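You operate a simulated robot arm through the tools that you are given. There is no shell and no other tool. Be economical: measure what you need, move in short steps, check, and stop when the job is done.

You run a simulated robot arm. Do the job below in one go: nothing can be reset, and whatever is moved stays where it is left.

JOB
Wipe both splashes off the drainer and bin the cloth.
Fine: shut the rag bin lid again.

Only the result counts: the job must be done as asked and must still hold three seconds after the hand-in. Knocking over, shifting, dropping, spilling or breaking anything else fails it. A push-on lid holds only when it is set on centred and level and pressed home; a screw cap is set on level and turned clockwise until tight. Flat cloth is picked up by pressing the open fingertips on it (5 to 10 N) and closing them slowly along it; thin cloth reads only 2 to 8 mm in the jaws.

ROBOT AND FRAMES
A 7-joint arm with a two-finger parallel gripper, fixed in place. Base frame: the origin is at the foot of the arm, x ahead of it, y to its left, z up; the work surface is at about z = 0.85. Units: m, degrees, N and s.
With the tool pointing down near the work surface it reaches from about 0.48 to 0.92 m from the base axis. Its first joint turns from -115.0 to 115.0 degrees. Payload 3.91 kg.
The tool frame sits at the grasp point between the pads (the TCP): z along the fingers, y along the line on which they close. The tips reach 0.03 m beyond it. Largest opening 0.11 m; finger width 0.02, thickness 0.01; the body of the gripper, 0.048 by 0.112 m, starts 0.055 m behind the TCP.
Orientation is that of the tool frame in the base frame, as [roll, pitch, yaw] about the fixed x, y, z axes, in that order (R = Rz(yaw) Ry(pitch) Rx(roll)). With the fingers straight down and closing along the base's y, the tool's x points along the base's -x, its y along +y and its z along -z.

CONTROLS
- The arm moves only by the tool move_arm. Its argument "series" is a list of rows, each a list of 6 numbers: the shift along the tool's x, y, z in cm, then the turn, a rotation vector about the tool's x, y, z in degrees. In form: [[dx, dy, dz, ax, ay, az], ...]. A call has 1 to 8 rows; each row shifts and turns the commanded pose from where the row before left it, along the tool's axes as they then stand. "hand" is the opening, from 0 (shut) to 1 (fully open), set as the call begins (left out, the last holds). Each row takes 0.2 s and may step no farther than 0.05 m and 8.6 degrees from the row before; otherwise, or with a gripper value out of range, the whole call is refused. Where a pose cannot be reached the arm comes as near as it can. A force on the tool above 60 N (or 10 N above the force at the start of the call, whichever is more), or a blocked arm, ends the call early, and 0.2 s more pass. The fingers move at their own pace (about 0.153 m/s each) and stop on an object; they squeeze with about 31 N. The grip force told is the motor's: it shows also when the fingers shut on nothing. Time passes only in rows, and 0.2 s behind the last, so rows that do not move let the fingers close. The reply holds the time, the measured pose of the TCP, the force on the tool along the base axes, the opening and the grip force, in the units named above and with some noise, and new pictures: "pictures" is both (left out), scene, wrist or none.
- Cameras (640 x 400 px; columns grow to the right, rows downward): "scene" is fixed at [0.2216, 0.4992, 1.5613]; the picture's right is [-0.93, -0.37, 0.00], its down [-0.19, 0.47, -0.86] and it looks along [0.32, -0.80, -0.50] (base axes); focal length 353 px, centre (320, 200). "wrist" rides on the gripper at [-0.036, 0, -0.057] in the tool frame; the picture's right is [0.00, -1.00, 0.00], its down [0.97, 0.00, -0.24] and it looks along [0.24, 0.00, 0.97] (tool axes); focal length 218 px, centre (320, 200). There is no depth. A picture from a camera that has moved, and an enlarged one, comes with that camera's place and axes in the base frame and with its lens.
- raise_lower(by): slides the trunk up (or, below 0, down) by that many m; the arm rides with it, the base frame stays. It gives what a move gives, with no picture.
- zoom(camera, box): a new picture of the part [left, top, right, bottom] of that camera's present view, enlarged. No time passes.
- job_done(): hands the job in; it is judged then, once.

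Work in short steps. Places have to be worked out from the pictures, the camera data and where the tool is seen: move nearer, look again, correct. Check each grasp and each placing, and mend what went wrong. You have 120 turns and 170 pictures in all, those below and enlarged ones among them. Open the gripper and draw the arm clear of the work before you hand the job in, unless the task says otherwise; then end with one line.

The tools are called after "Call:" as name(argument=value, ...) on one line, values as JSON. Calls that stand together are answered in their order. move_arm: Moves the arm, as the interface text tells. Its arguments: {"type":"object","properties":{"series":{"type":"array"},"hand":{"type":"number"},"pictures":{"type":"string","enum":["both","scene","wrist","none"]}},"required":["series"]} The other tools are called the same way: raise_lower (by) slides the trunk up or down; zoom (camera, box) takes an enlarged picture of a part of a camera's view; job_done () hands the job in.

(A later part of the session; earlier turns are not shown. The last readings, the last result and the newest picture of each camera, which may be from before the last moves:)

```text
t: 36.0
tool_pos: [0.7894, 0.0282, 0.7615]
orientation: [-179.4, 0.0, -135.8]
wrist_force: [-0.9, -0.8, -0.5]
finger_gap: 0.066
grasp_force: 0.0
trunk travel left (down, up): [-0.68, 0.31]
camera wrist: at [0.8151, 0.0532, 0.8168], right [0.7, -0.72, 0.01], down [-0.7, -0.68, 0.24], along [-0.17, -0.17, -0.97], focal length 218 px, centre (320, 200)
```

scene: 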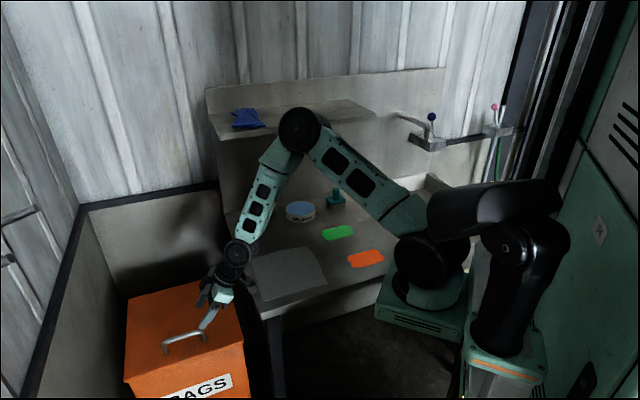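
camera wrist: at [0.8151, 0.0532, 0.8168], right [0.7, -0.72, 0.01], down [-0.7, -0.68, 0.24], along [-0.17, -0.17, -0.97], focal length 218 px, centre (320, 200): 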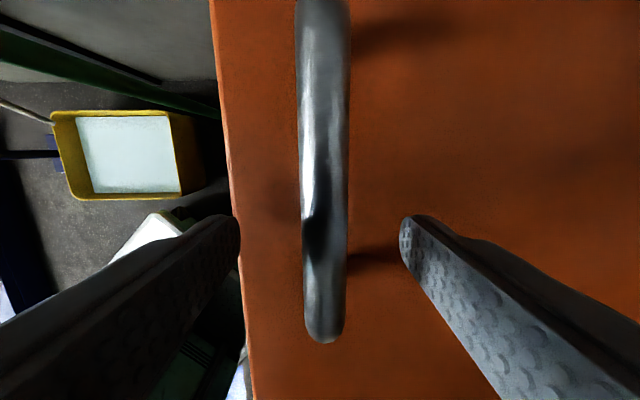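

The fingertips straddle the bar just inside its near end. I close and lift along the same arc as before.

Call:
move_arm(series=[[0, 0, 0, 0, 0, 0], [0, 0, 0, 0, 0, 0], [0, 0, 0, 0, 0, 0], [0, -0.26, -1.36, 0, 0, 0], [0, -0.33, -1.35, 0, 0, 0], [0, -0.45, -1.33, 0, 0, 0], [0, -0.52, -1.3, 0, 0, 0], [0, -0.6, -1.29, 0, 0, 0]], hand=0, pictures="none")

Call:
move_arm(series=[[0, -1.0, -1.6, 0, 0, 0], [0, -1.1, -1.58, 0, 0, 0], [0, -1.1, -1.5, 0, 0, 0], [0, -1.2, -1.43, 0, 0, 0], [0, -1.24, -1.34, 0, 0, 0], [0, -1.34, -1.24, 0, 0, 0], [0, -1.42, -1.15, 0, 0, 0]], pictures="scene")

```text
t: 37.8
tool_pos: [0.8045, 0.0115, 0.825]
orientation: [-179.6, 0.0, -135.9]
wrist_force: [11.2, -9.2, -11.2]
finger_gap: 0.0137
grasp_force: 45.4
trunk travel left (down, up): [-0.68, 0.31]
```

```text
t: 39.4
tool_pos: [0.8646, -0.0478, 0.9281]
orientation: [-179.6, 0.1, -135.9]
wrist_force: [-9.6, 2.1, 7.7]
finger_gap: 0.0137
grasp_force: 44.9
trunk travel left (down, up): [-0.68, 0.31]
```

scene: 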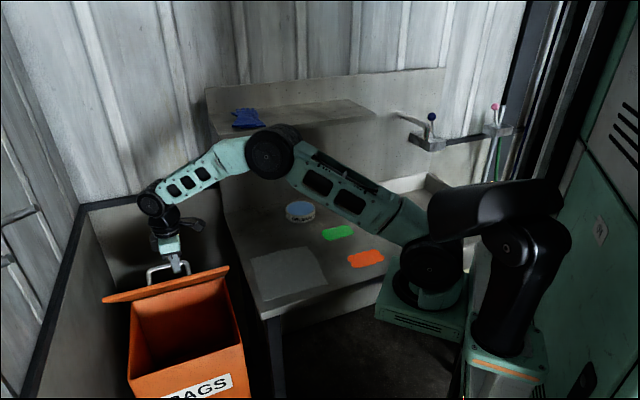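

The grip is good with the lid around 45°. A few more arc steps, then I lean the gripper 32° about the bar.

Call:
move_arm(series=[[0, -1.5, -1.05, 0, 0, 0], [0, -1.57, -0.94, 0, 0, 0], [0, -1.6, -0.84, 0, 0, 0], [0.24, 0, 0.02, 0, -8, 0], [0.24, 0, 0.02, 0, -8, 0], [0.24, 0, 0.02, 0, -8, 0], [0.24, 0, 0.02, 0, -8, 0]])

```text
t: 41.0
tool_pos: [0.8902, -0.0851, 0.952]
orientation: [-179.4, 32.2, -135.4]
wrist_force: [-0.6, 8.9, 10.5]
finger_gap: 0.0138
grasp_force: 45.2
trunk travel left (down, up): [-0.68, 0.31]
camera wrist: at [0.8897, -0.0849, 1.0193], right [0.7, -0.72, 0.01], down [-0.68, -0.67, -0.31], along [0.23, 0.21, -0.95], focal length 218 px, centre (320, 200)
```

scene: 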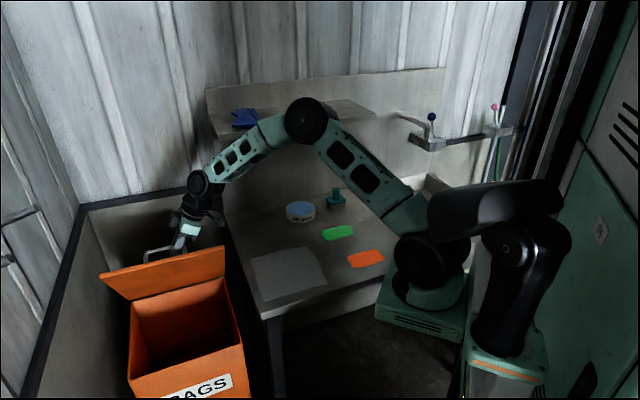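
wrist: 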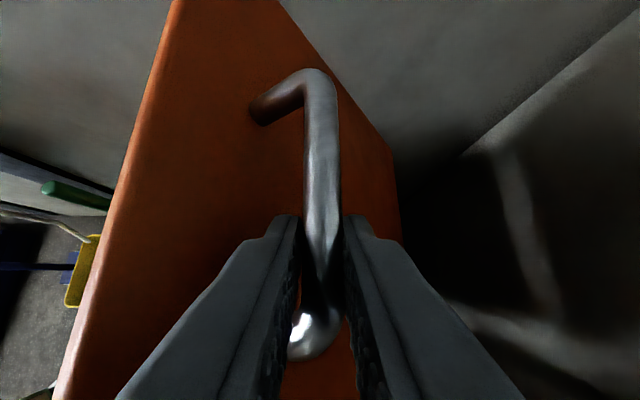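

The bar is held near its end and the arm has plenty of bend left. I continue the arc.

Call:
move_arm(series=[[-0.39, -1.7, -0.62, 0, 0, 0], [-0.31, -1.73, -0.5, 0, 0, 0], [-0.25, -1.77, -0.4, 0, 0, 0], [-0.18, -1.79, -0.29, 0, 0, 0], [-0.12, -1.82, -0.19, 0, 0, 0], [-0.05, -1.82, -0.08, 0, 0, 0]], pictures="wrist")

```text
t: 42.4
tool_pos: [0.9594, -0.1554, 0.9761]
orientation: [-179.6, 31.8, -135.0]
wrist_force: [-4.7, -1.7, 20.5]
finger_gap: 0.0138
grasp_force: 44.8
trunk travel left (down, up): [-0.68, 0.31]
camera wrist: at [0.9602, -0.1555, 1.0424], right [0.7, -0.71, 0.01], down [-0.67, -0.67, -0.31], along [0.22, 0.21, -0.95], focal length 218 px, centre (320, 200)
```

wrist: 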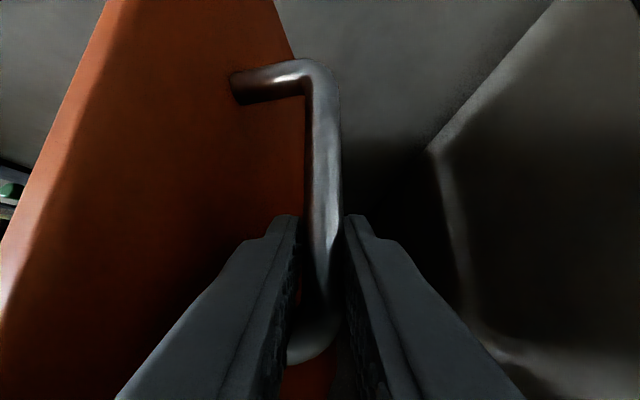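

The lid is near 80°. I continue past vertical with slightly more upward bias.

Call:
move_arm(series=[[-0.1, -1.83, -0.15, 0, 0, 0], [0, -1.82, 0, 0, 0, 0], [0.05, -1.81, 0.1, 0, 0, 0]])

```text
t: 42.9
tool_pos: [0.9731, -0.1662, 0.9735]
orientation: [179.1, 31.4, -135.1]
wrist_force: [-26.3, -23.0, 65.8]
finger_gap: 0.0142
grasp_force: 45.2
trunk travel left (down, up): [-0.68, 0.31]
stopped in row 2: the force on the tool passed its limit (the readings are from after the stop); the commanded pose is now the measured one
camera wrist: at [0.9751, -0.1664, 1.0395], right [0.71, -0.7, -0.01], down [-0.67, -0.68, -0.3], along [0.2, 0.22, -0.95], focal length 218 px, centre (320, 200)
```

scene: 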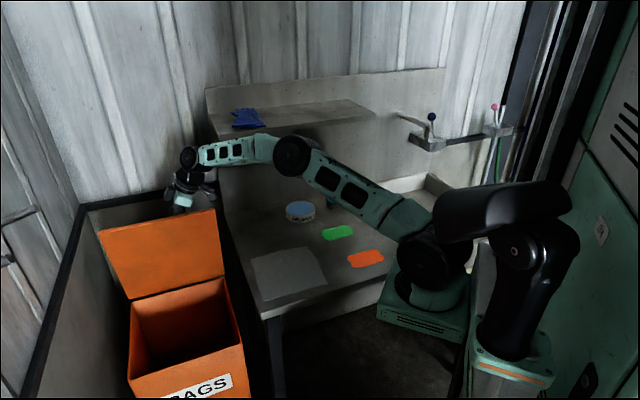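
wrist: 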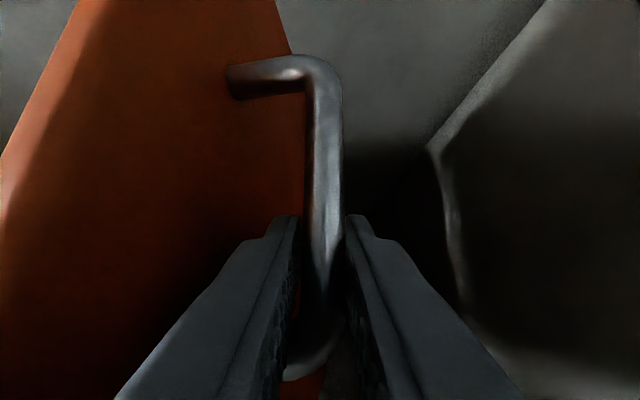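

The gripper body is pressing on the lid's rim. I loosen slightly, slide up so only the tips hold the bar, and push the lid on past vertical with the front finger.

Call:
move_arm(series=[[-0.42, 0, -0.68, 0, 0, 0], [0, 0, 0, 0, 0, 0], [0, -1.5, 0, 0, 0, 0]], hand=0.16, pictures="wrist")

```text
t: 43.7
tool_pos: [0.9841, -0.1761, 0.9731]
orientation: [178.9, 30.8, -135.0]
wrist_force: [-17.9, -11.8, 31.5]
finger_gap: 0.02
grasp_force: 2.6
trunk travel left (down, up): [-0.68, 0.31]
camera wrist: at [0.9862, -0.1759, 1.0404], right [0.71, -0.7, -0.02], down [-0.67, -0.68, -0.29], along [0.19, 0.22, -0.96], focal length 218 px, centre (320, 200)
```

wrist: 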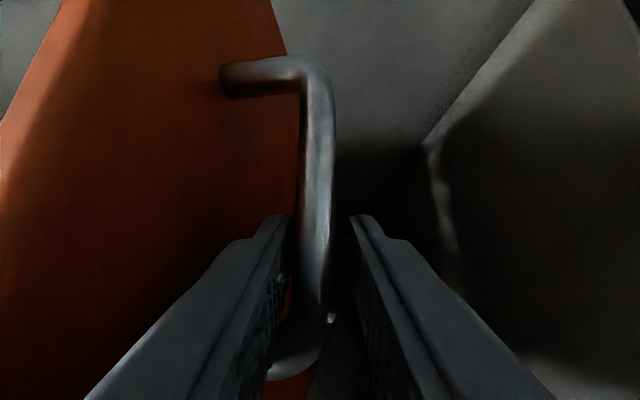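

The axial force says the body still rests on the rim. I raise 6 mm and lean 6° less.

Call:
move_arm(series=[[-0.3, 0, -0.5, 0, 3, 0], [0, 0, 0, 0, 3, 0], [0, 0, 0, 0, 0, 0]], pictures="wrist")

```text
t: 44.5
tool_pos: [0.9889, -0.1818, 0.9795]
orientation: [179.0, 25.1, -135.2]
wrist_force: [-0.3, -0.8, 1.8]
finger_gap: 0.0178
grasp_force: 0.1
trunk travel left (down, up): [-0.68, 0.31]
camera wrist: at [0.9959, -0.176, 1.0447], right [0.71, -0.7, -0.02], down [-0.69, -0.69, -0.19], along [0.13, 0.15, -0.98], focal length 218 px, centre (320, 200)
```

wrist: 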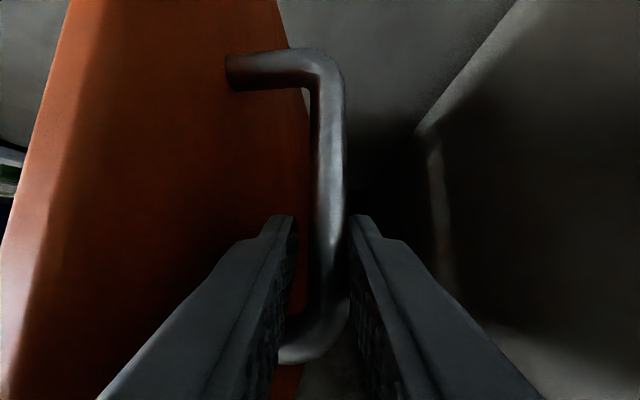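

Force is gone and the bar now lies toward the rear finger. I push another 2.5 cm back.

Call:
move_arm(series=[[0, -1.3, 0, 0, 0, 0], [0, -1.2, 0, 0, 0, 0]], pictures="wrist")

```text
t: 45.1
tool_pos: [0.9894, -0.1959, 0.9844]
orientation: [179.6, 25.5, -135.2]
wrist_force: [1.8, 1.2, 0.9]
finger_gap: 0.0176
grasp_force: 0.4
out of reach, approached as far as the arm can: row 1, 2
trunk travel left (down, up): [-0.68, 0.31]
camera wrist: at [0.995, -0.1905, 1.0509], right [0.71, -0.71, -0.01], down [-0.69, -0.69, -0.2], along [0.14, 0.15, -0.98], focal length 218 px, centre (320, 200)
```

wrist: 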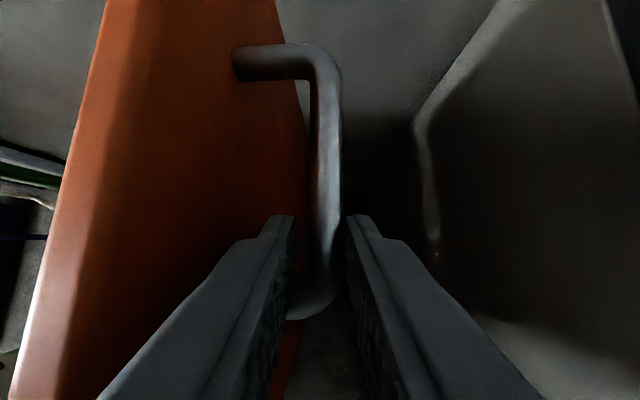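

The lid now appears vertical, where the hinge friction seems to hold it (it held at about 68° too, until the finger dragged it down). I open a bit and withdraw along the tool axis.

Call:
move_arm(series=[[0, 0, 0, 0, 0, 0], [-0.1, 0, -1.2, 0, 0, 0], [-0.1, 0, -1.3, 0, 0, 0], [-0.1, 0, -1.3, 0, 0, 0]], hand=0.24)

```text
t: 46.0
tool_pos: [0.9806, -0.1837, 0.9788]
orientation: [176.4, 25.3, -135.7]
wrist_force: [11.6, 9.5, 17.1]
finger_gap: 0.0264
grasp_force: 0.0
trunk travel left (down, up): [-0.68, 0.31]
stopped in row 4: the force on the tool passed its limit (the readings are from after the stop); the commanded pose is now the measured one
camera wrist: at [0.9893, -0.1809, 1.0456], right [0.72, -0.7, -0.06], down [-0.69, -0.7, -0.2], along [0.1, 0.18, -0.98], focal length 218 px, centre (320, 200)
```

scene: 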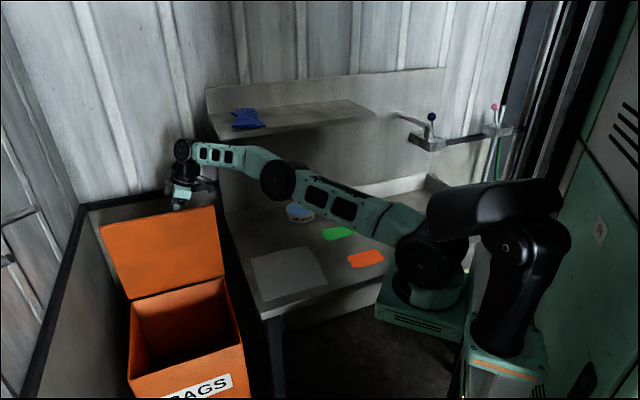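
wrist: 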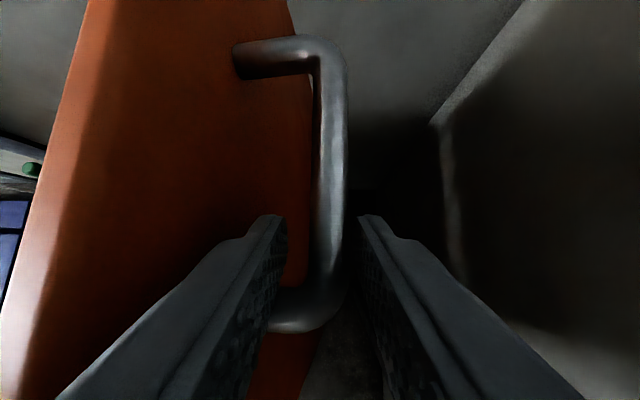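

The retreat dipped instead of rising because the arm is almost straight there. The command is reset a bit closer in, so I relieve the sideways contact and rise in small steps.

Call:
move_arm(series=[[-0.5, 0, 0, 0, 0, 0], [-0.35, 0, -0.5, 0, 0, 0], [-0.25, 0, -0.5, 0, 0, 0]], pictures="wrist")

```text
t: 46.8
tool_pos: [0.9813, -0.1819, 0.9918]
orientation: [176.5, 25.0, -135.5]
wrist_force: [0.1, 0.7, -0.4]
finger_gap: 0.0262
grasp_force: 0.0
out of reach, approached as far as the arm can: row 3
trunk travel left (down, up): [-0.68, 0.31]
camera wrist: at [0.9902, -0.1772, 1.0576], right [0.72, -0.69, -0.06], down [-0.69, -0.7, -0.19], along [0.09, 0.18, -0.98], focal length 218 px, centre (320, 200)
```

wrist: 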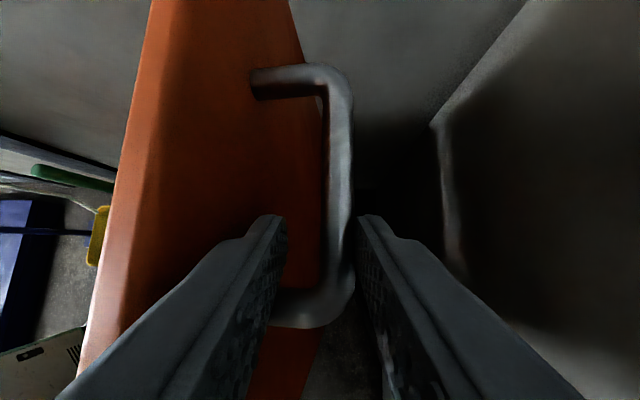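

Rising works, but the reach is at its limit. Raising the trunk lifts the whole arm straight up without bending it, so I use that to clear the handle.

Call:
raise_lower(by=0.08)

Call:
zoom(camera="scene", box=[80, 100, 360, 400])

```text
t: 48.0
tool_pos: [0.9643, -0.1689, 0.9801]
orientation: [169.8, 20.5, -137.4]
wrist_force: [0.1, 0.0, -0.1]
finger_gap: 0.0265
grasp_force: 0.1
trunk travel left (down, up): [-0.76, 0.23]
```

```text
1.33 times, centred on (220, 250) of scene
camera zoom: at [0.2216, 0.4992, 1.5613], right [-0.93, -0.37, 0.0], down [-0.19, 0.47, -0.86], along [0.32, -0.8, -0.5], focal length 470 px, centre (453, 133)
```

zoom: 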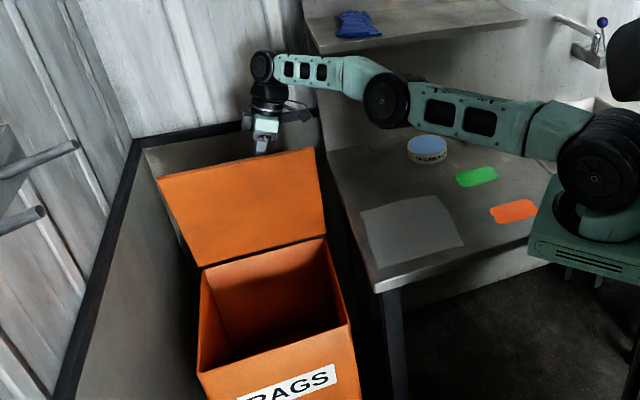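

The forearm is pressing up against the underside of the shelf, and that's what has been blocking the rise. I put the trunk back down at once.

Call:
raise_lower(by=-0.08)

Call:
move_arm(series=[[0, 0, 0, 0, 0, 0]])

Call:
zoom(camera="scene", box=[80, 90, 360, 310])

```text
t: 49.1
tool_pos: [0.9805, -0.1678, 0.9877]
orientation: [176.1, 24.5, -134.7]
wrist_force: [-0.6, 0.2, 0.1]
finger_gap: 0.0264
grasp_force: 0.1
trunk travel left (down, up): [-0.68, 0.31]
stopped: the arm was blocked; the commanded pose is now the measured one
```

```text
t: 49.5
tool_pos: [0.9813, -0.17, 0.9888]
orientation: [176.5, 24.7, -134.7]
wrist_force: [-0.4, 0.9, 1.3]
finger_gap: 0.0262
grasp_force: 0.1
trunk travel left (down, up): [-0.68, 0.31]
camera wrist: at [0.9909, -0.1652, 1.0553], right [0.73, -0.68, -0.06], down [-0.68, -0.71, -0.19], along [0.09, 0.17, -0.98], focal length 218 px, centre (320, 200)
```

scene: 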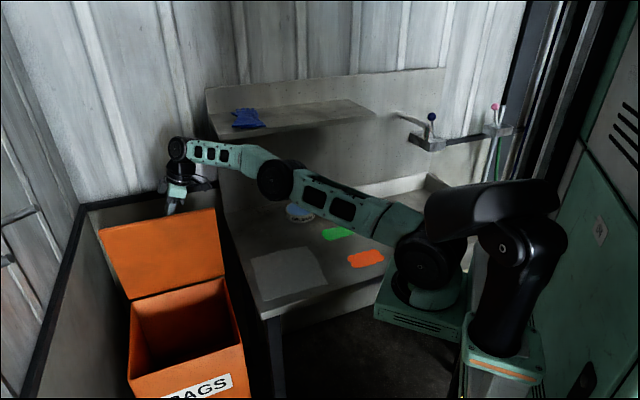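
wrist: 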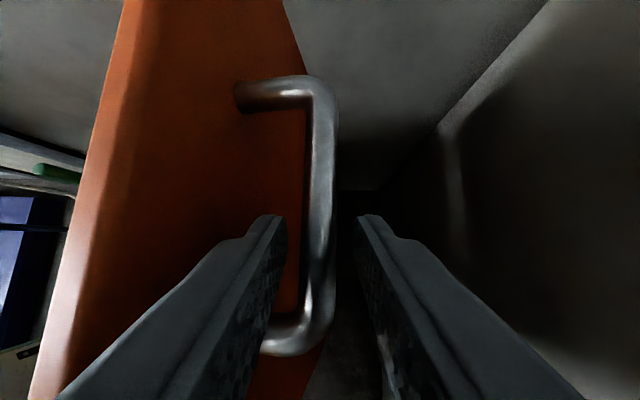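

```text
1.82 times, centred on (220, 200) of scene
camera zoom: at [0.2216, 0.4992, 1.5613], right [-0.93, -0.37, 0.0], down [-0.19, 0.47, -0.86], along [0.32, -0.8, -0.5], focal length 642 px, centre (502, 200)
```

zoom: 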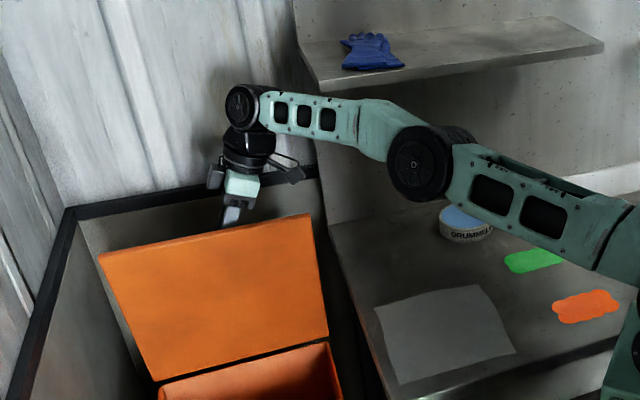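

The bar is only about 7 mm from clear. I raise the TCP while leaning further back, which keeps the wrist itself low under the shelf.

Call:
move_arm(series=[[-0.27, 0, -0.53, 0, -3.5, 0], [-0.27, 0, -0.53, 0, -3.5, 0], [-0.27, 0, -0.53, 0, -3.5, 0]])

```text
t: 50.3
tool_pos: [0.9848, -0.1247, 0.9925]
orientation: [174.8, 34.5, -133.0]
wrist_force: [-0.3, -0.1, 0.1]
finger_gap: 0.0266
grasp_force: 0.1
trunk travel left (down, up): [-0.68, 0.31]
camera wrist: at [0.9864, -0.1296, 1.0584], right [0.76, -0.64, -0.07], down [-0.62, -0.7, -0.35], along [0.17, 0.32, -0.93], focal length 218 px, centre (320, 200)
```

scene: 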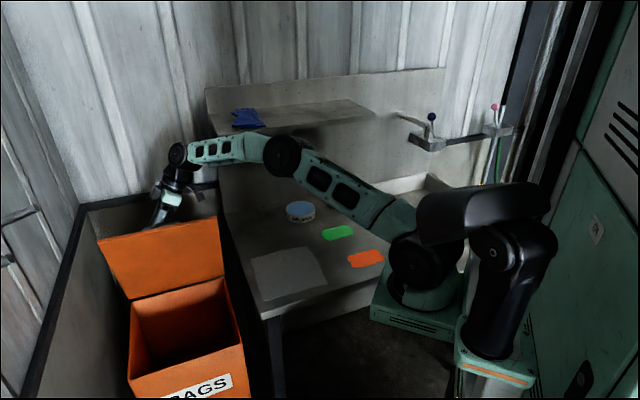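
wrist: 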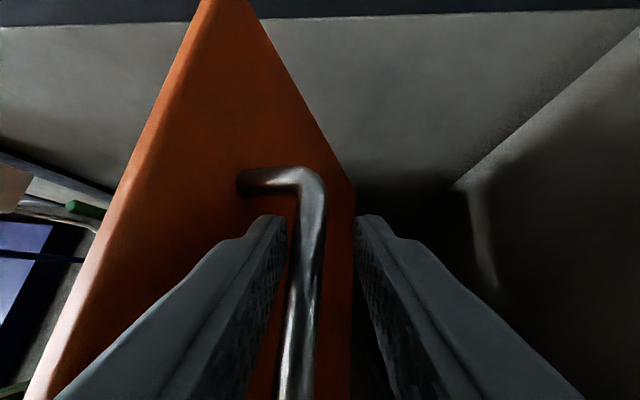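

The hand got pulled along the bar and the lid is now at about 70°. I test whether it holds there unsupported by backing the front finger off 5 mm.

Call:
move_arm(series=[[0, 0.5, 0, 0, 0, 0], [0, 0, 0, 0, 0, 0], [0, 0, 0, 0, 0, 0], [0, 0, 0, 0, 0, 0]], pictures="wrist")

```text
t: 51.3
tool_pos: [0.9777, -0.1261, 0.9913]
orientation: [174.4, 34.3, -133.6]
wrist_force: [-1.0, 1.0, -0.5]
finger_gap: 0.0272
grasp_force: 0.6
trunk travel left (down, up): [-0.68, 0.31]
camera wrist: at [0.9804, -0.1315, 1.0576], right [0.76, -0.65, -0.08], down [-0.63, -0.69, -0.35], along [0.17, 0.32, -0.93], focal length 218 px, centre (320, 200)
```

wrist: 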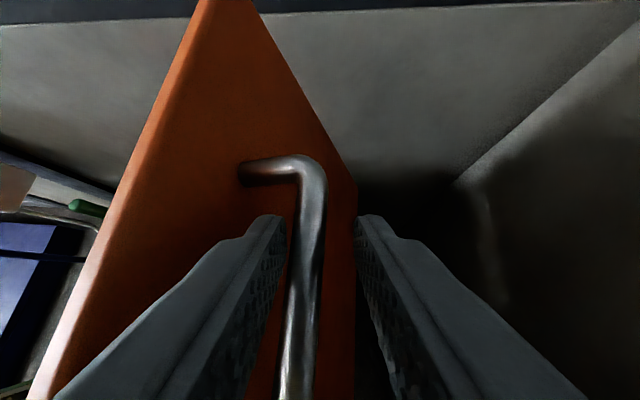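

The lid just follows the finger, so it isn't friction-held there, but near 88 to 90° it leaned back by itself. Leaning the hand along the bar put the forearm under the shelf, so I'll lean it mostly toward the front instead. First I grip and lower the lid along the arc, away from the shelf.

Call:
move_arm(series=[[0, 0, 0, 0, 0, 0], [0, 0, 0, 0, 0, 0], [0.25, 1.5, 0.38, 0, 0, 0], [0.28, 1.5, 0.41, 0, 0, 0], [0.3, 1.5, 0.45, 0, 0, 0], [0.35, 1.5, 0.5, 0, 0, 0]], hand=0)

```text
t: 52.7
tool_pos: [0.9369, -0.129, 0.996]
orientation: [176.6, 35.5, -135.5]
wrist_force: [22.0, 20.7, -5.9]
finger_gap: 0.0136
grasp_force: 44.6
trunk travel left (down, up): [-0.68, 0.31]
camera wrist: at [0.9363, -0.1339, 1.0616], right [0.72, -0.69, -0.05], down [-0.65, -0.66, -0.37], along [0.22, 0.3, -0.93], focal length 218 px, centre (320, 200)
```

scene: 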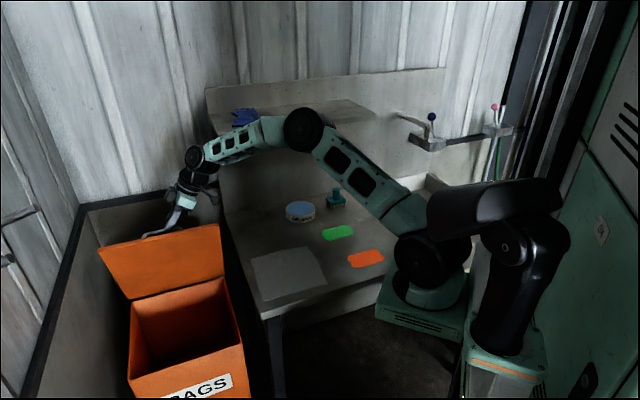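
wrist: 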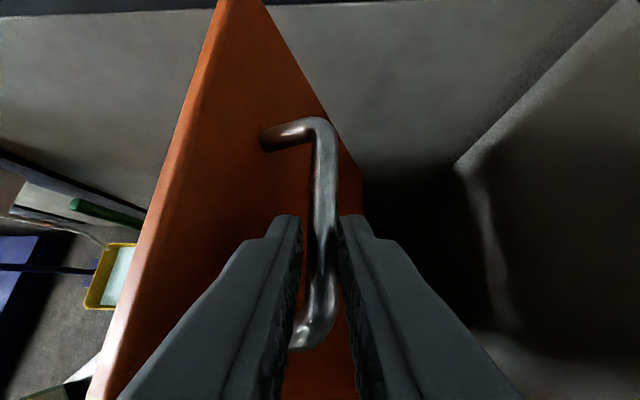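

Elbow-up is back with the bar still gripped and the lid around 72°. Now I re-lean about the bar: less along it (to about 19°), more toward the front (15°).

Call:
move_arm(series=[[-0.6, 0, 0.05, 0, 8, 0], [-0.35, 0, 0.05, 0, 8, 0], [0, 0.28, 0.02, 6, 0, 0], [0, 0.28, 0.02, 6, 0, 0], [0, 0.28, 0.02, 6, 0, 0]])

```text
t: 53.9
tool_pos: [0.9326, -0.1172, 1.0023]
orientation: [-164.6, 19.9, -134.4]
wrist_force: [-12.8, 2.8, 45.3]
finger_gap: 0.0
grasp_force: 37.7
trunk travel left (down, up): [-0.68, 0.31]
camera wrist: at [0.9333, -0.0951, 1.0659], right [0.63, -0.74, 0.25], down [-0.74, -0.66, -0.11], along [0.25, -0.11, -0.96], focal length 218 px, centre (320, 200)
```

scene: 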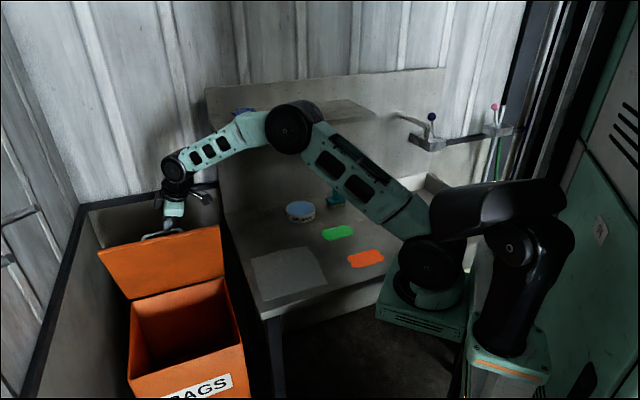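
wrist: 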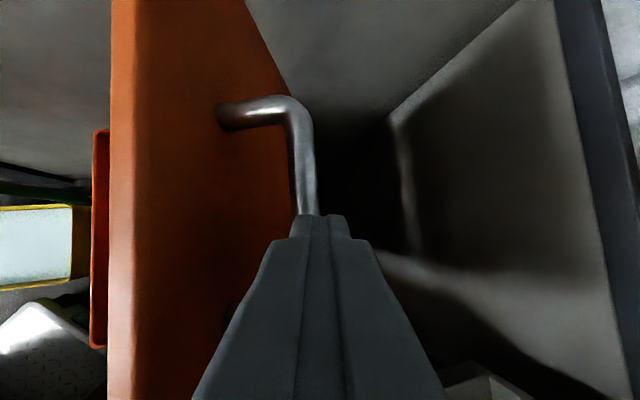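

The fingers slipped off and now sit shut on top of the bar, which is holding the lid at about 75°. I open slightly and press down so they straddle the bar again.

Call:
move_arm(series=[[0, 0, 0.9, 0, 0, 0], [0, 0, 0.9, 0, 0, 0], [0, 0, 0, 0, 0, 0]], hand=0.3)

```text
t: 54.2
tool_pos: [0.9355, -0.1204, 1.0043]
orientation: [-164.4, 19.9, -134.5]
wrist_force: [-18.9, -7.1, 26.4]
finger_gap: 0.0326
grasp_force: 0.1
trunk travel left (down, up): [-0.68, 0.31]
stopped in row 1: the force on the tool passed its limit (the readings are from after the stop); the commanded pose is now the measured one
camera wrist: at [0.935, -0.0983, 1.0672], right [0.62, -0.74, 0.25], down [-0.74, -0.66, -0.11], along [0.25, -0.12, -0.96], focal length 218 px, centre (320, 200)
```

scene: 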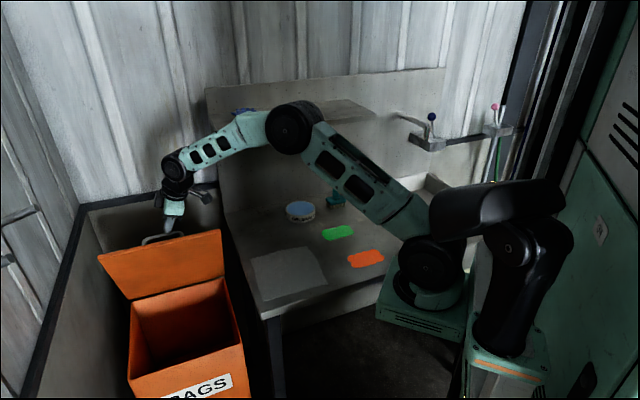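
wrist: 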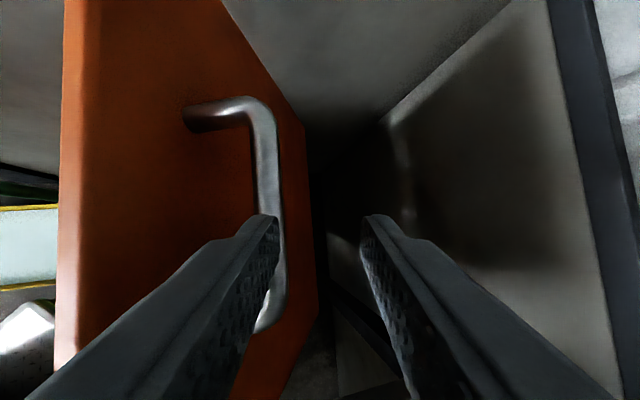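

The front finger rests on the bar instead of in front of it. I slide forward over the bar and dip down to catch it.

Call:
move_arm(series=[[0, 2.6, -0.4, 0, 0, 0], [0, 0.8, 2.2, 0, 0, 0], [0, 0, 0.5, 0, 0, 0]])

```text
t: 54.8
tool_pos: [0.9194, -0.1001, 0.9955]
orientation: [-164.2, 19.9, -134.5]
wrist_force: [-27.4, -8.4, 32.1]
finger_gap: 0.034
grasp_force: 1.5
trunk travel left (down, up): [-0.68, 0.31]
stopped in row 2: the force on the tool passed its limit (the readings are from after the stop); the commanded pose is now the measured one
camera wrist: at [0.9198, -0.0779, 1.0589], right [0.62, -0.74, 0.26], down [-0.74, -0.66, -0.11], along [0.25, -0.12, -0.96], focal length 218 px, centre (320, 200)
```

scene: 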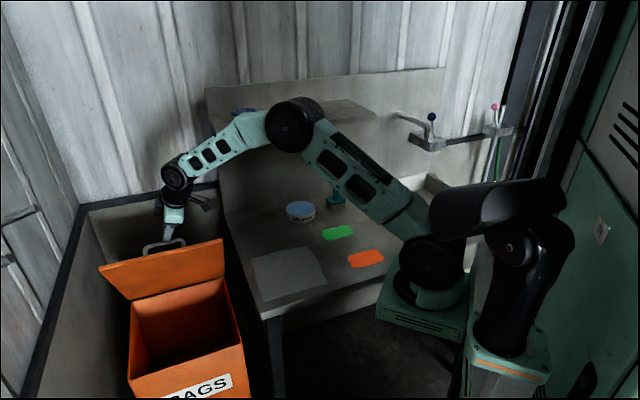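
wrist: 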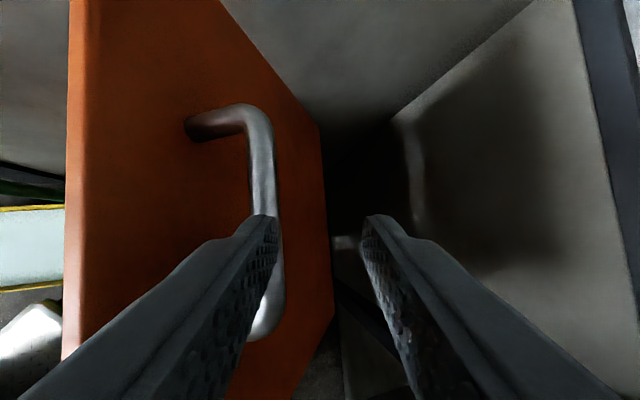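

The lid is following slowly with the finger on the bar. I hop farther forward and down to catch it.

Call:
move_arm(series=[[0, 4.2, -1.8, 0, 0, 0], [0, 1, 4, 0, 0, 0], [0, 0, 0.5, 0, 0, 0]])

```text
t: 55.6
tool_pos: [0.9001, -0.057, 0.9524]
orientation: [-164.5, 19.7, -134.5]
wrist_force: [0.2, -1.1, 0.5]
finger_gap: 0.0329
grasp_force: 0.1
trunk travel left (down, up): [-0.68, 0.31]
camera wrist: at [0.9001, -0.0347, 1.0155], right [0.62, -0.74, 0.25], down [-0.74, -0.66, -0.11], along [0.25, -0.12, -0.96], focal length 218 px, centre (320, 200)
```

scene: 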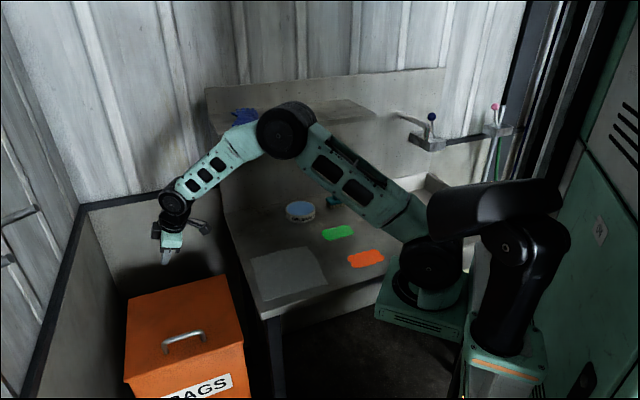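
wrist: 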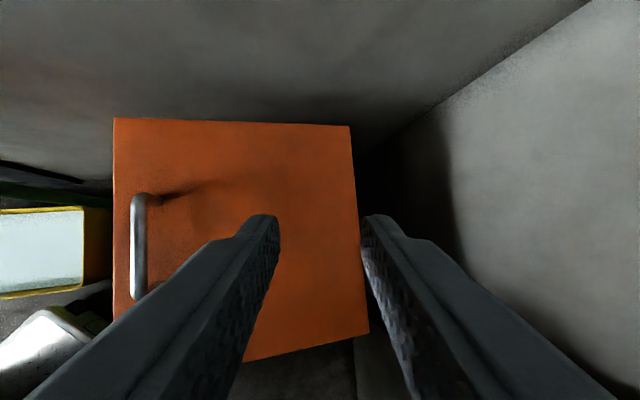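

The lid fell shut again. I'll redo it with a firm vertical grasp at the bar's near end, then only a small lean along the bar, staying out from under the shelf, and release once it's past vertical. First I straighten up.

Call:
move_arm(series=[[0, 1.5, 0, -7.8, 0, 0], [0, 1.5, 0, -7.8, 0, 0], [0, 2, 0, 0, 6.6, 0], [0, 2, 0, 0, 6.6, 0], [0, 2, 0, 0, 6.6, 0], [0.5, 2.5, 0, 0, 0, 0], [0.5, 2.5, 0, 0, 0, 0]], hand=0.6, pictures="none")

```text
t: 57.2
tool_pos: [0.7961, 0.0345, 0.9463]
orientation: [179.9, -0.2, -134.5]
wrist_force: [0.1, -0.4, 0.5]
finger_gap: 0.0659
grasp_force: 0.0
trunk travel left (down, up): [-0.68, 0.31]
```

Over the bar now. I go down to the grip height, then close and lift.

Call:
move_arm(series=[[0.9, -0.15, 4, 0, 0, 0], [0, 0, 4.5, 0, 0, 0], [0, 0, 4.5, 0, 0, 0], [0, 0, 3.5, 0, 0, 0], [0, 0, 1.8, 0, 0, 0], [0, 0, 0, 0, 0, 0]], pictures="none")

Call:
move_arm(series=[[0, 0, 0, 0, 0, 0], [0, 0, 0, 0, 0, 0], [0, 0, 0, 0, 0, 0], [0, -0.26, -1.36, 0, 0, 0], [0, -0.33, -1.35, 0, 0, 0], [0, -0.45, -1.33, 0, 0, 0], [0, -0.52, -1.3, 0, 0, 0], [0, -0.6, -1.29, 0, 0, 0]], hand=0, pictures="wrist")

```text
t: 58.6
tool_pos: [0.7903, 0.0256, 0.7623]
orientation: [179.8, -0.1, -134.4]
wrist_force: [-0.7, 0.5, 0.4]
finger_gap: 0.066
grasp_force: 0.1
trunk travel left (down, up): [-0.68, 0.31]
```

```text
t: 60.4
tool_pos: [0.8048, 0.0108, 0.8307]
orientation: [179.7, -0.2, -134.5]
wrist_force: [-5.4, -11.1, -4.5]
finger_gap: 0.0138
grasp_force: 45.0
trunk travel left (down, up): [-0.68, 0.31]
camera wrist: at [0.8309, 0.0365, 0.8864], right [0.71, -0.7, 0.0], down [-0.68, -0.69, 0.25], along [-0.17, -0.17, -0.97], focal length 218 px, centre (320, 200)
```

wrist: 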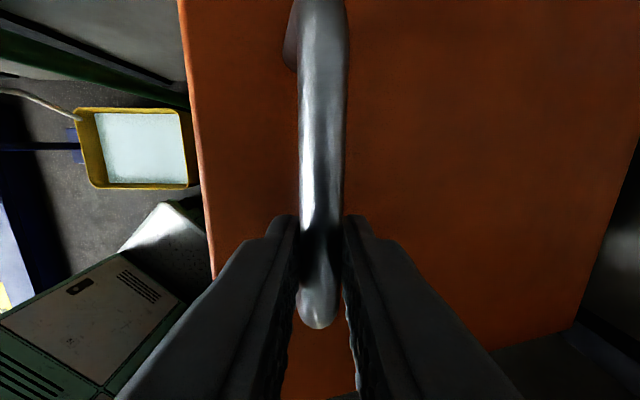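

Firm grip near the bar's end. I carry on along the arc with the tool vertical.

Call:
move_arm(series=[[0, -1.0, -1.6, 0, 0, 0], [0, -1.1, -1.58, 0, 0, 0], [0, -1.1, -1.5, 0, 0, 0], [0, -1.2, -1.43, 0, 0, 0], [0, -1.24, -1.34, 0, 0, 0], [0, -1.34, -1.24, 0, 0, 0], [0, -1.42, -1.15, 0, 0, 0]], pictures="none")

Call:
move_arm(series=[[0, -1.5, -1.05, 0, 0, 0], [0, -1.57, -0.94, 0, 0, 0], [0, -1.6, -0.84, 0, 0, 0], [0.2, 0, 0.02, 0, -6, 0], [0.2, 0, 0.02, 0, -6, 0], [0.2, 0, 0.02, 0, -6, 0], [0, 0.2, 0.01, 6, 0, 0], [0, 0.2, 0.01, 6, 0, 0]])

```text
t: 62.0
tool_pos: [0.8661, -0.0472, 0.9294]
orientation: [-179.9, 0.1, -134.5]
wrist_force: [-17.8, -4.4, 9.2]
finger_gap: 0.0137
grasp_force: 45.0
trunk travel left (down, up): [-0.68, 0.31]
```

```text
t: 63.8
tool_pos: [0.8934, -0.0796, 0.9575]
orientation: [-167.8, 18.0, -134.2]
wrist_force: [6.0, 11.5, 2.4]
finger_gap: 0.014
grasp_force: 45.3
trunk travel left (down, up): [-0.68, 0.31]
camera wrist: at [0.8966, -0.0582, 1.0197], right [0.66, -0.73, 0.2], down [-0.73, -0.68, -0.08], along [0.19, -0.09, -0.98], focal length 218 px, centre (320, 200)
```

scene: 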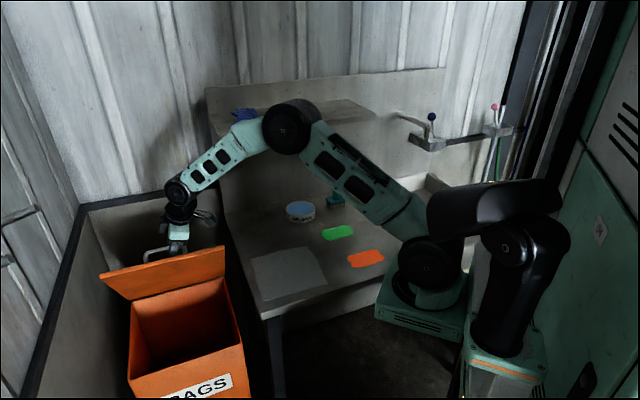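
wrist: 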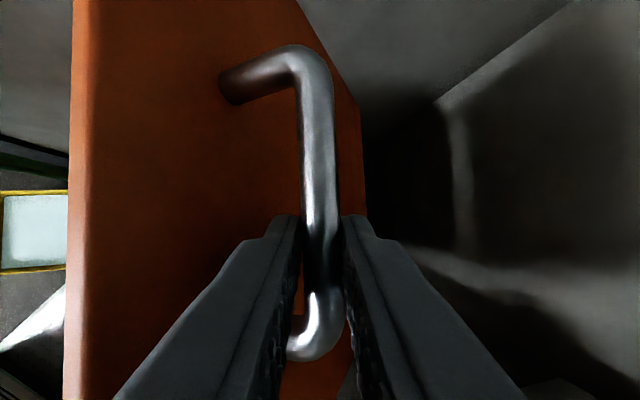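

Good posture, clear of the shelf. I continue on the arc.

Call:
move_arm(series=[[-0.23, -1.81, -0.33, 0, 0, 0], [-0.18, -1.81, -0.19, 0, 0, 0], [-0.15, -1.82, -0.07, 0, 0, 0], [-0.11, -1.82, 0.06, 0, 0, 0]], pictures="none")

Call:
move_arm(series=[[-0.08, -1.83, 0.1, 0, 0, 0], [-0.04, -1.8, 0.25, 0, 0, 0]])

```text
t: 64.8
tool_pos: [0.9411, -0.1286, 0.9774]
orientation: [-168.1, 17.9, -134.4]
wrist_force: [10.1, 13.3, 2.7]
finger_gap: 0.0142
grasp_force: 45.1
trunk travel left (down, up): [-0.68, 0.31]
```

```text
t: 65.4
tool_pos: [0.9679, -0.1559, 0.9809]
orientation: [-168.1, 17.6, -134.6]
wrist_force: [9.5, 10.1, -6.6]
finger_gap: 0.0141
grasp_force: 45.2
trunk travel left (down, up): [-0.68, 0.31]
camera wrist: at [0.9719, -0.1346, 1.0442], right [0.65, -0.73, 0.19], down [-0.73, -0.67, -0.07], along [0.18, -0.1, -0.98], focal length 218 px, centre (320, 200)
```

scene: 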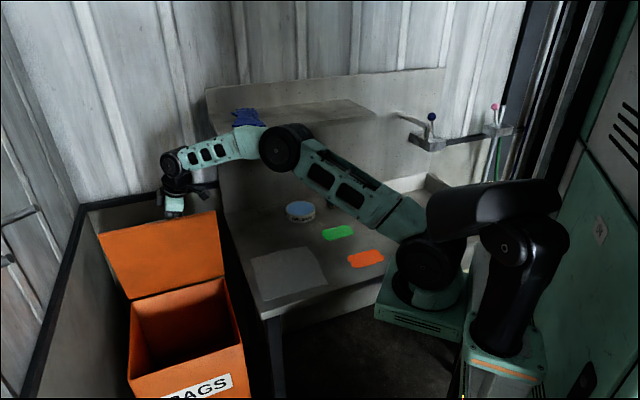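
wrist: 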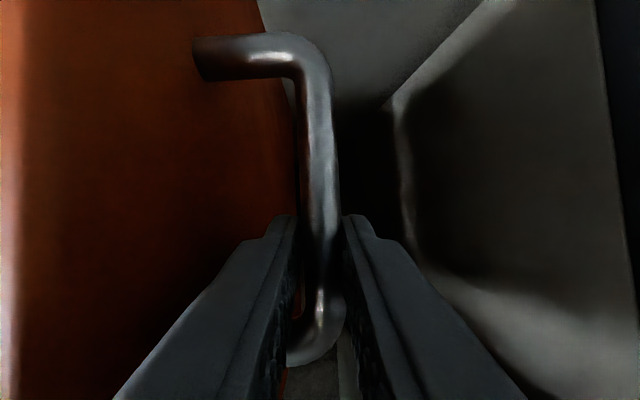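

Lid near 80°, arm not yet straight, forces low. I continue.

Call:
move_arm(series=[[0, -1.78, 0.36, 0, 0, 0], [0.03, -1.76, 0.48, 0, 0, 0]], pictures="none")

Call:
move_arm(series=[[0.07, -1.72, 0.6, 0, 0, 0]])

```text
t: 66.0
tool_pos: [0.993, -0.1811, 0.9792]
orientation: [-168.1, 17.8, -134.6]
wrist_force: [2.0, 3.1, -3.5]
finger_gap: 0.0142
grasp_force: 45.1
trunk travel left (down, up): [-0.68, 0.31]
```

```text
t: 66.4
tool_pos: [1.007, -0.1948, 0.9769]
orientation: [-168.1, 17.7, -134.7]
wrist_force: [-1.9, -1.6, -3.0]
finger_gap: 0.0143
grasp_force: 44.8
trunk travel left (down, up): [-0.68, 0.31]
camera wrist: at [1.0108, -0.1739, 1.0405], right [0.65, -0.73, 0.2], down [-0.73, -0.67, -0.07], along [0.18, -0.1, -0.98], focal length 218 px, centre (320, 200)
```

scene: 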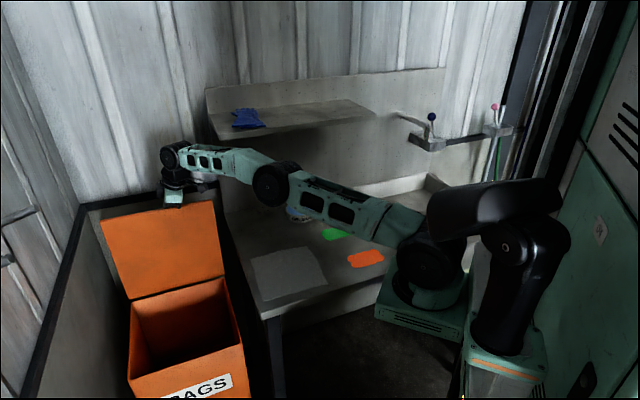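
wrist: 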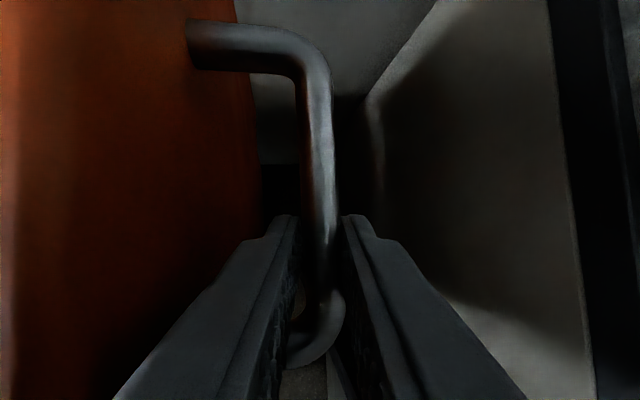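

Lid at about 93° with almost no force. One more small step, then I loosen to see if it leans back.

Call:
move_arm(series=[[0.08, -1.1, 0.42, 0, 0, 0]], pictures="none")

Call:
move_arm(series=[[0, 0, 0, 0, 0, 0], [0, 0, 0, 0, 0, 0], [0, 0, 0, 0, 0, 0]], hand=0.24)

```text
t: 66.8
tool_pos: [1.0082, -0.1963, 0.9776]
orientation: [-168.0, 18.0, -134.3]
wrist_force: [12.8, 13.6, 3.1]
finger_gap: 0.0141
grasp_force: 44.4
out of reach, approached as far as the arm can: row 1
trunk travel left (down, up): [-0.68, 0.31]
```

```text
t: 67.6
tool_pos: [1.0066, -0.2009, 0.9744]
orientation: [-168.1, 17.8, -134.5]
wrist_force: [-0.6, -0.4, -0.1]
finger_gap: 0.0263
grasp_force: 0.0
trunk travel left (down, up): [-0.68, 0.31]
camera wrist: at [1.0109, -0.1802, 1.0384], right [0.65, -0.73, 0.2], down [-0.73, -0.68, -0.07], along [0.19, -0.1, -0.98], focal length 218 px, centre (320, 200)
```

scene: 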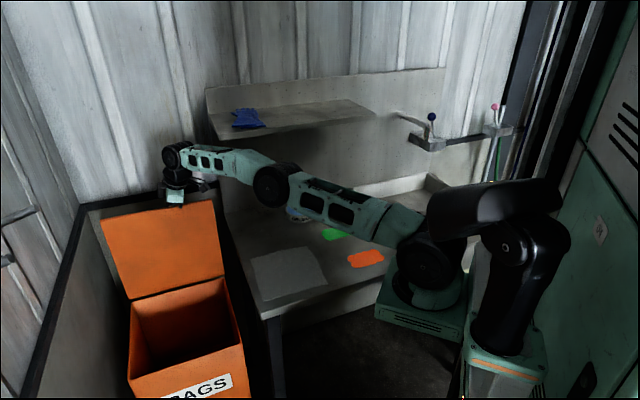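
wrist: 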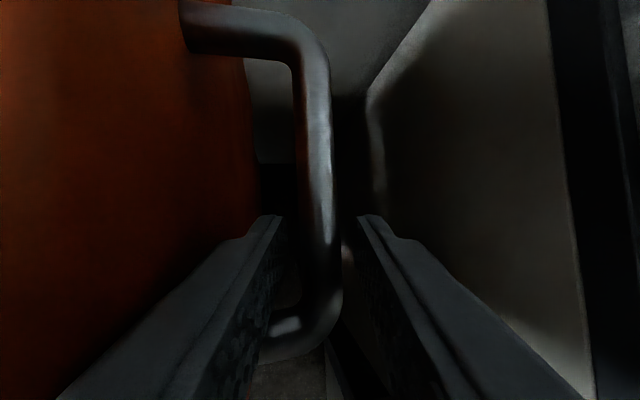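

The lid stays with no load on it. I lift out with the trunk, straight up with joints fixed, first 3 cm to see whether the forearm stays clear of the shelf.

Call:
raise_lower(by=0.03)

Call:
zoom(camera="scene", box=[80, 90, 360, 310])

Call:
zoom(camera="wrist", box=[0, 0, 640, 400])

```text
t: 68.4
tool_pos: [1.0065, -0.2006, 1.0048]
orientation: [-168.0, 18.0, -134.5]
wrist_force: [-0.3, 0.2, -0.4]
finger_gap: 0.0262
grasp_force: 0.1
trunk travel left (down, up): [-0.71, 0.28]
```

```text
1.82 times, centred on (220, 200) of scene
camera zoom: at [0.2216, 0.4992, 1.5613], right [-0.93, -0.37, 0.0], down [-0.19, 0.47, -0.86], along [0.32, -0.8, -0.5], focal length 642 px, centre (502, 200)
```

zoom: 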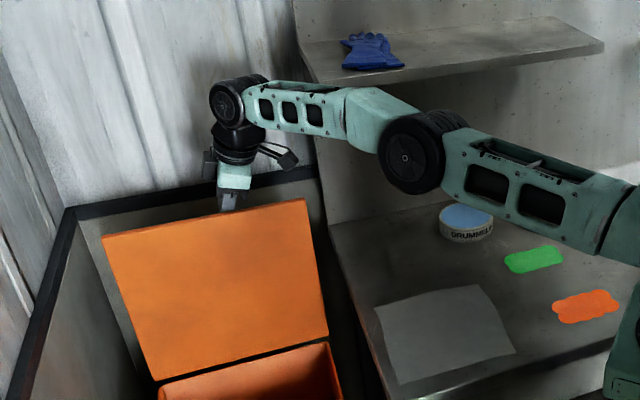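

```text
1.00 times, centred on (320, 200) of wrist
camera zoom: at [1.011, -0.1798, 1.0685], right [0.65, -0.73, 0.2], down [-0.73, -0.68, -0.07], along [0.19, -0.1, -0.98], focal length 218 px, centre (320, 200)
```

zoom: 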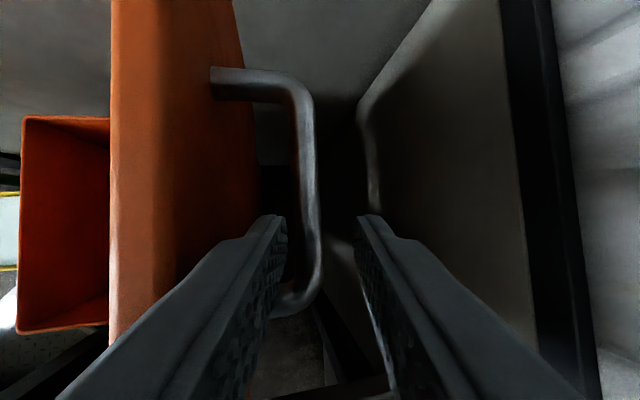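

It rose cleanly and the lid stands on its own. I raise further to clear the rim.

Call:
raise_lower(by=0.05)

Call:
zoom(camera="scene", box=[80, 90, 360, 310])

```text
t: 69.3
tool_pos: [1.0063, -0.2003, 1.0553]
orientation: [-168.1, 17.9, -134.4]
wrist_force: [0.1, 0.1, -0.7]
finger_gap: 0.0265
grasp_force: 0.1
trunk travel left (down, up): [-0.76, 0.23]
```

```text
1.82 times, centred on (220, 200) of scene
camera zoom: at [0.2216, 0.4992, 1.5613], right [-0.93, -0.37, 0.0], down [-0.19, 0.47, -0.86], along [0.32, -0.8, -0.5], focal length 642 px, centre (502, 200)
```

zoom: 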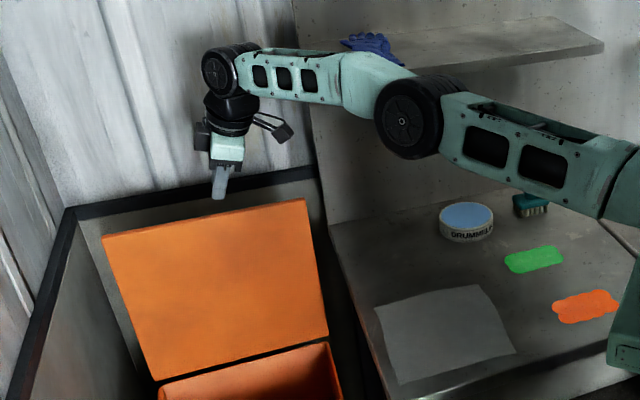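

The lid is holding. I raise a little more, so I can retract with a downward component that keeps the elbow folding upward.

Call:
raise_lower(by=0.08)

Call:
move_arm(series=[[0.4, 2.3, 0.6, 0, 0, 0], [0.5, 2.3, 0.9, 0, 0, 0]])

```text
t: 70.5
tool_pos: [1.0074, -0.2008, 1.1361]
orientation: [-168.1, 17.9, -134.5]
wrist_force: [-0.1, 0.5, -0.4]
finger_gap: 0.0263
grasp_force: 0.0
trunk travel left (down, up): [-0.84, 0.15]
```

```text
t: 71.0
tool_pos: [0.9775, -0.172, 1.1099]
orientation: [-168.0, 17.9, -134.5]
wrist_force: [0.8, 0.2, -0.1]
finger_gap: 0.0264
grasp_force: 0.0
trunk travel left (down, up): [-0.84, 0.15]
camera wrist: at [0.9805, -0.1515, 1.1733], right [0.65, -0.73, 0.2], down [-0.73, -0.68, -0.07], along [0.19, -0.1, -0.98], focal length 218 px, centre (320, 200)
```

scene: 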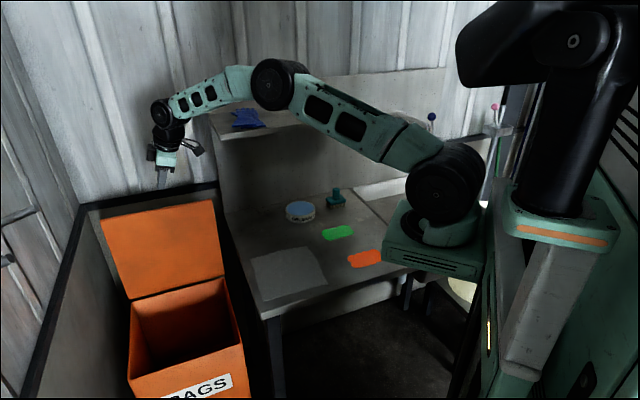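
wrist: 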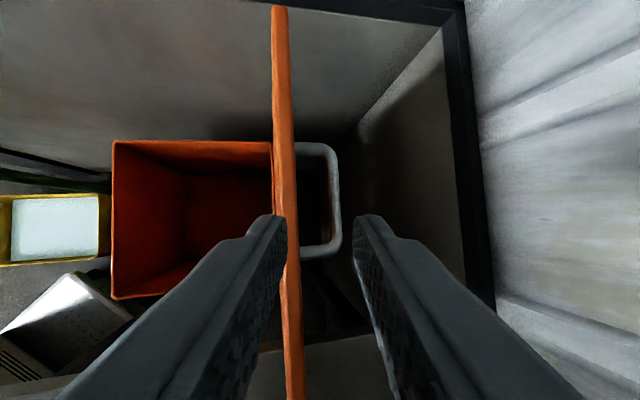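

The lid stands open and the arm is free of it. I retract horizontally toward the front and level the tool.

Call:
move_arm(series=[[0, 4, -0.85, 0, 0, 0], [0, 4, -0.85, 0, 0, 0], [0, 4, -0.85, 0, 0, 0], [0, 4, -0.85, 0, 0, 0], [0, 1, 0, -6, 0, 0], [0, 1, 0, -6, 0, 0], [0, 1, 0, 0, 8, 0], [0, 1, 0, 0, 8, 0]], hand=0.5, pictures="none")

Call:
raise_lower(by=-0.05)

```text
t: 72.8
tool_pos: [0.8317, -0.031, 1.1071]
orientation: [179.9, 1.8, -134.7]
wrist_force: [-0.6, -0.9, 0.6]
finger_gap: 0.0551
grasp_force: 0.0
trunk travel left (down, up): [-0.84, 0.15]
```

```text
t: 73.8
tool_pos: [0.8322, -0.0285, 1.0583]
orientation: [179.9, 1.9, -134.5]
wrist_force: [0.2, -0.1, 0.0]
finger_gap: 0.0548
grasp_force: 0.1
trunk travel left (down, up): [-0.79, 0.2]
```

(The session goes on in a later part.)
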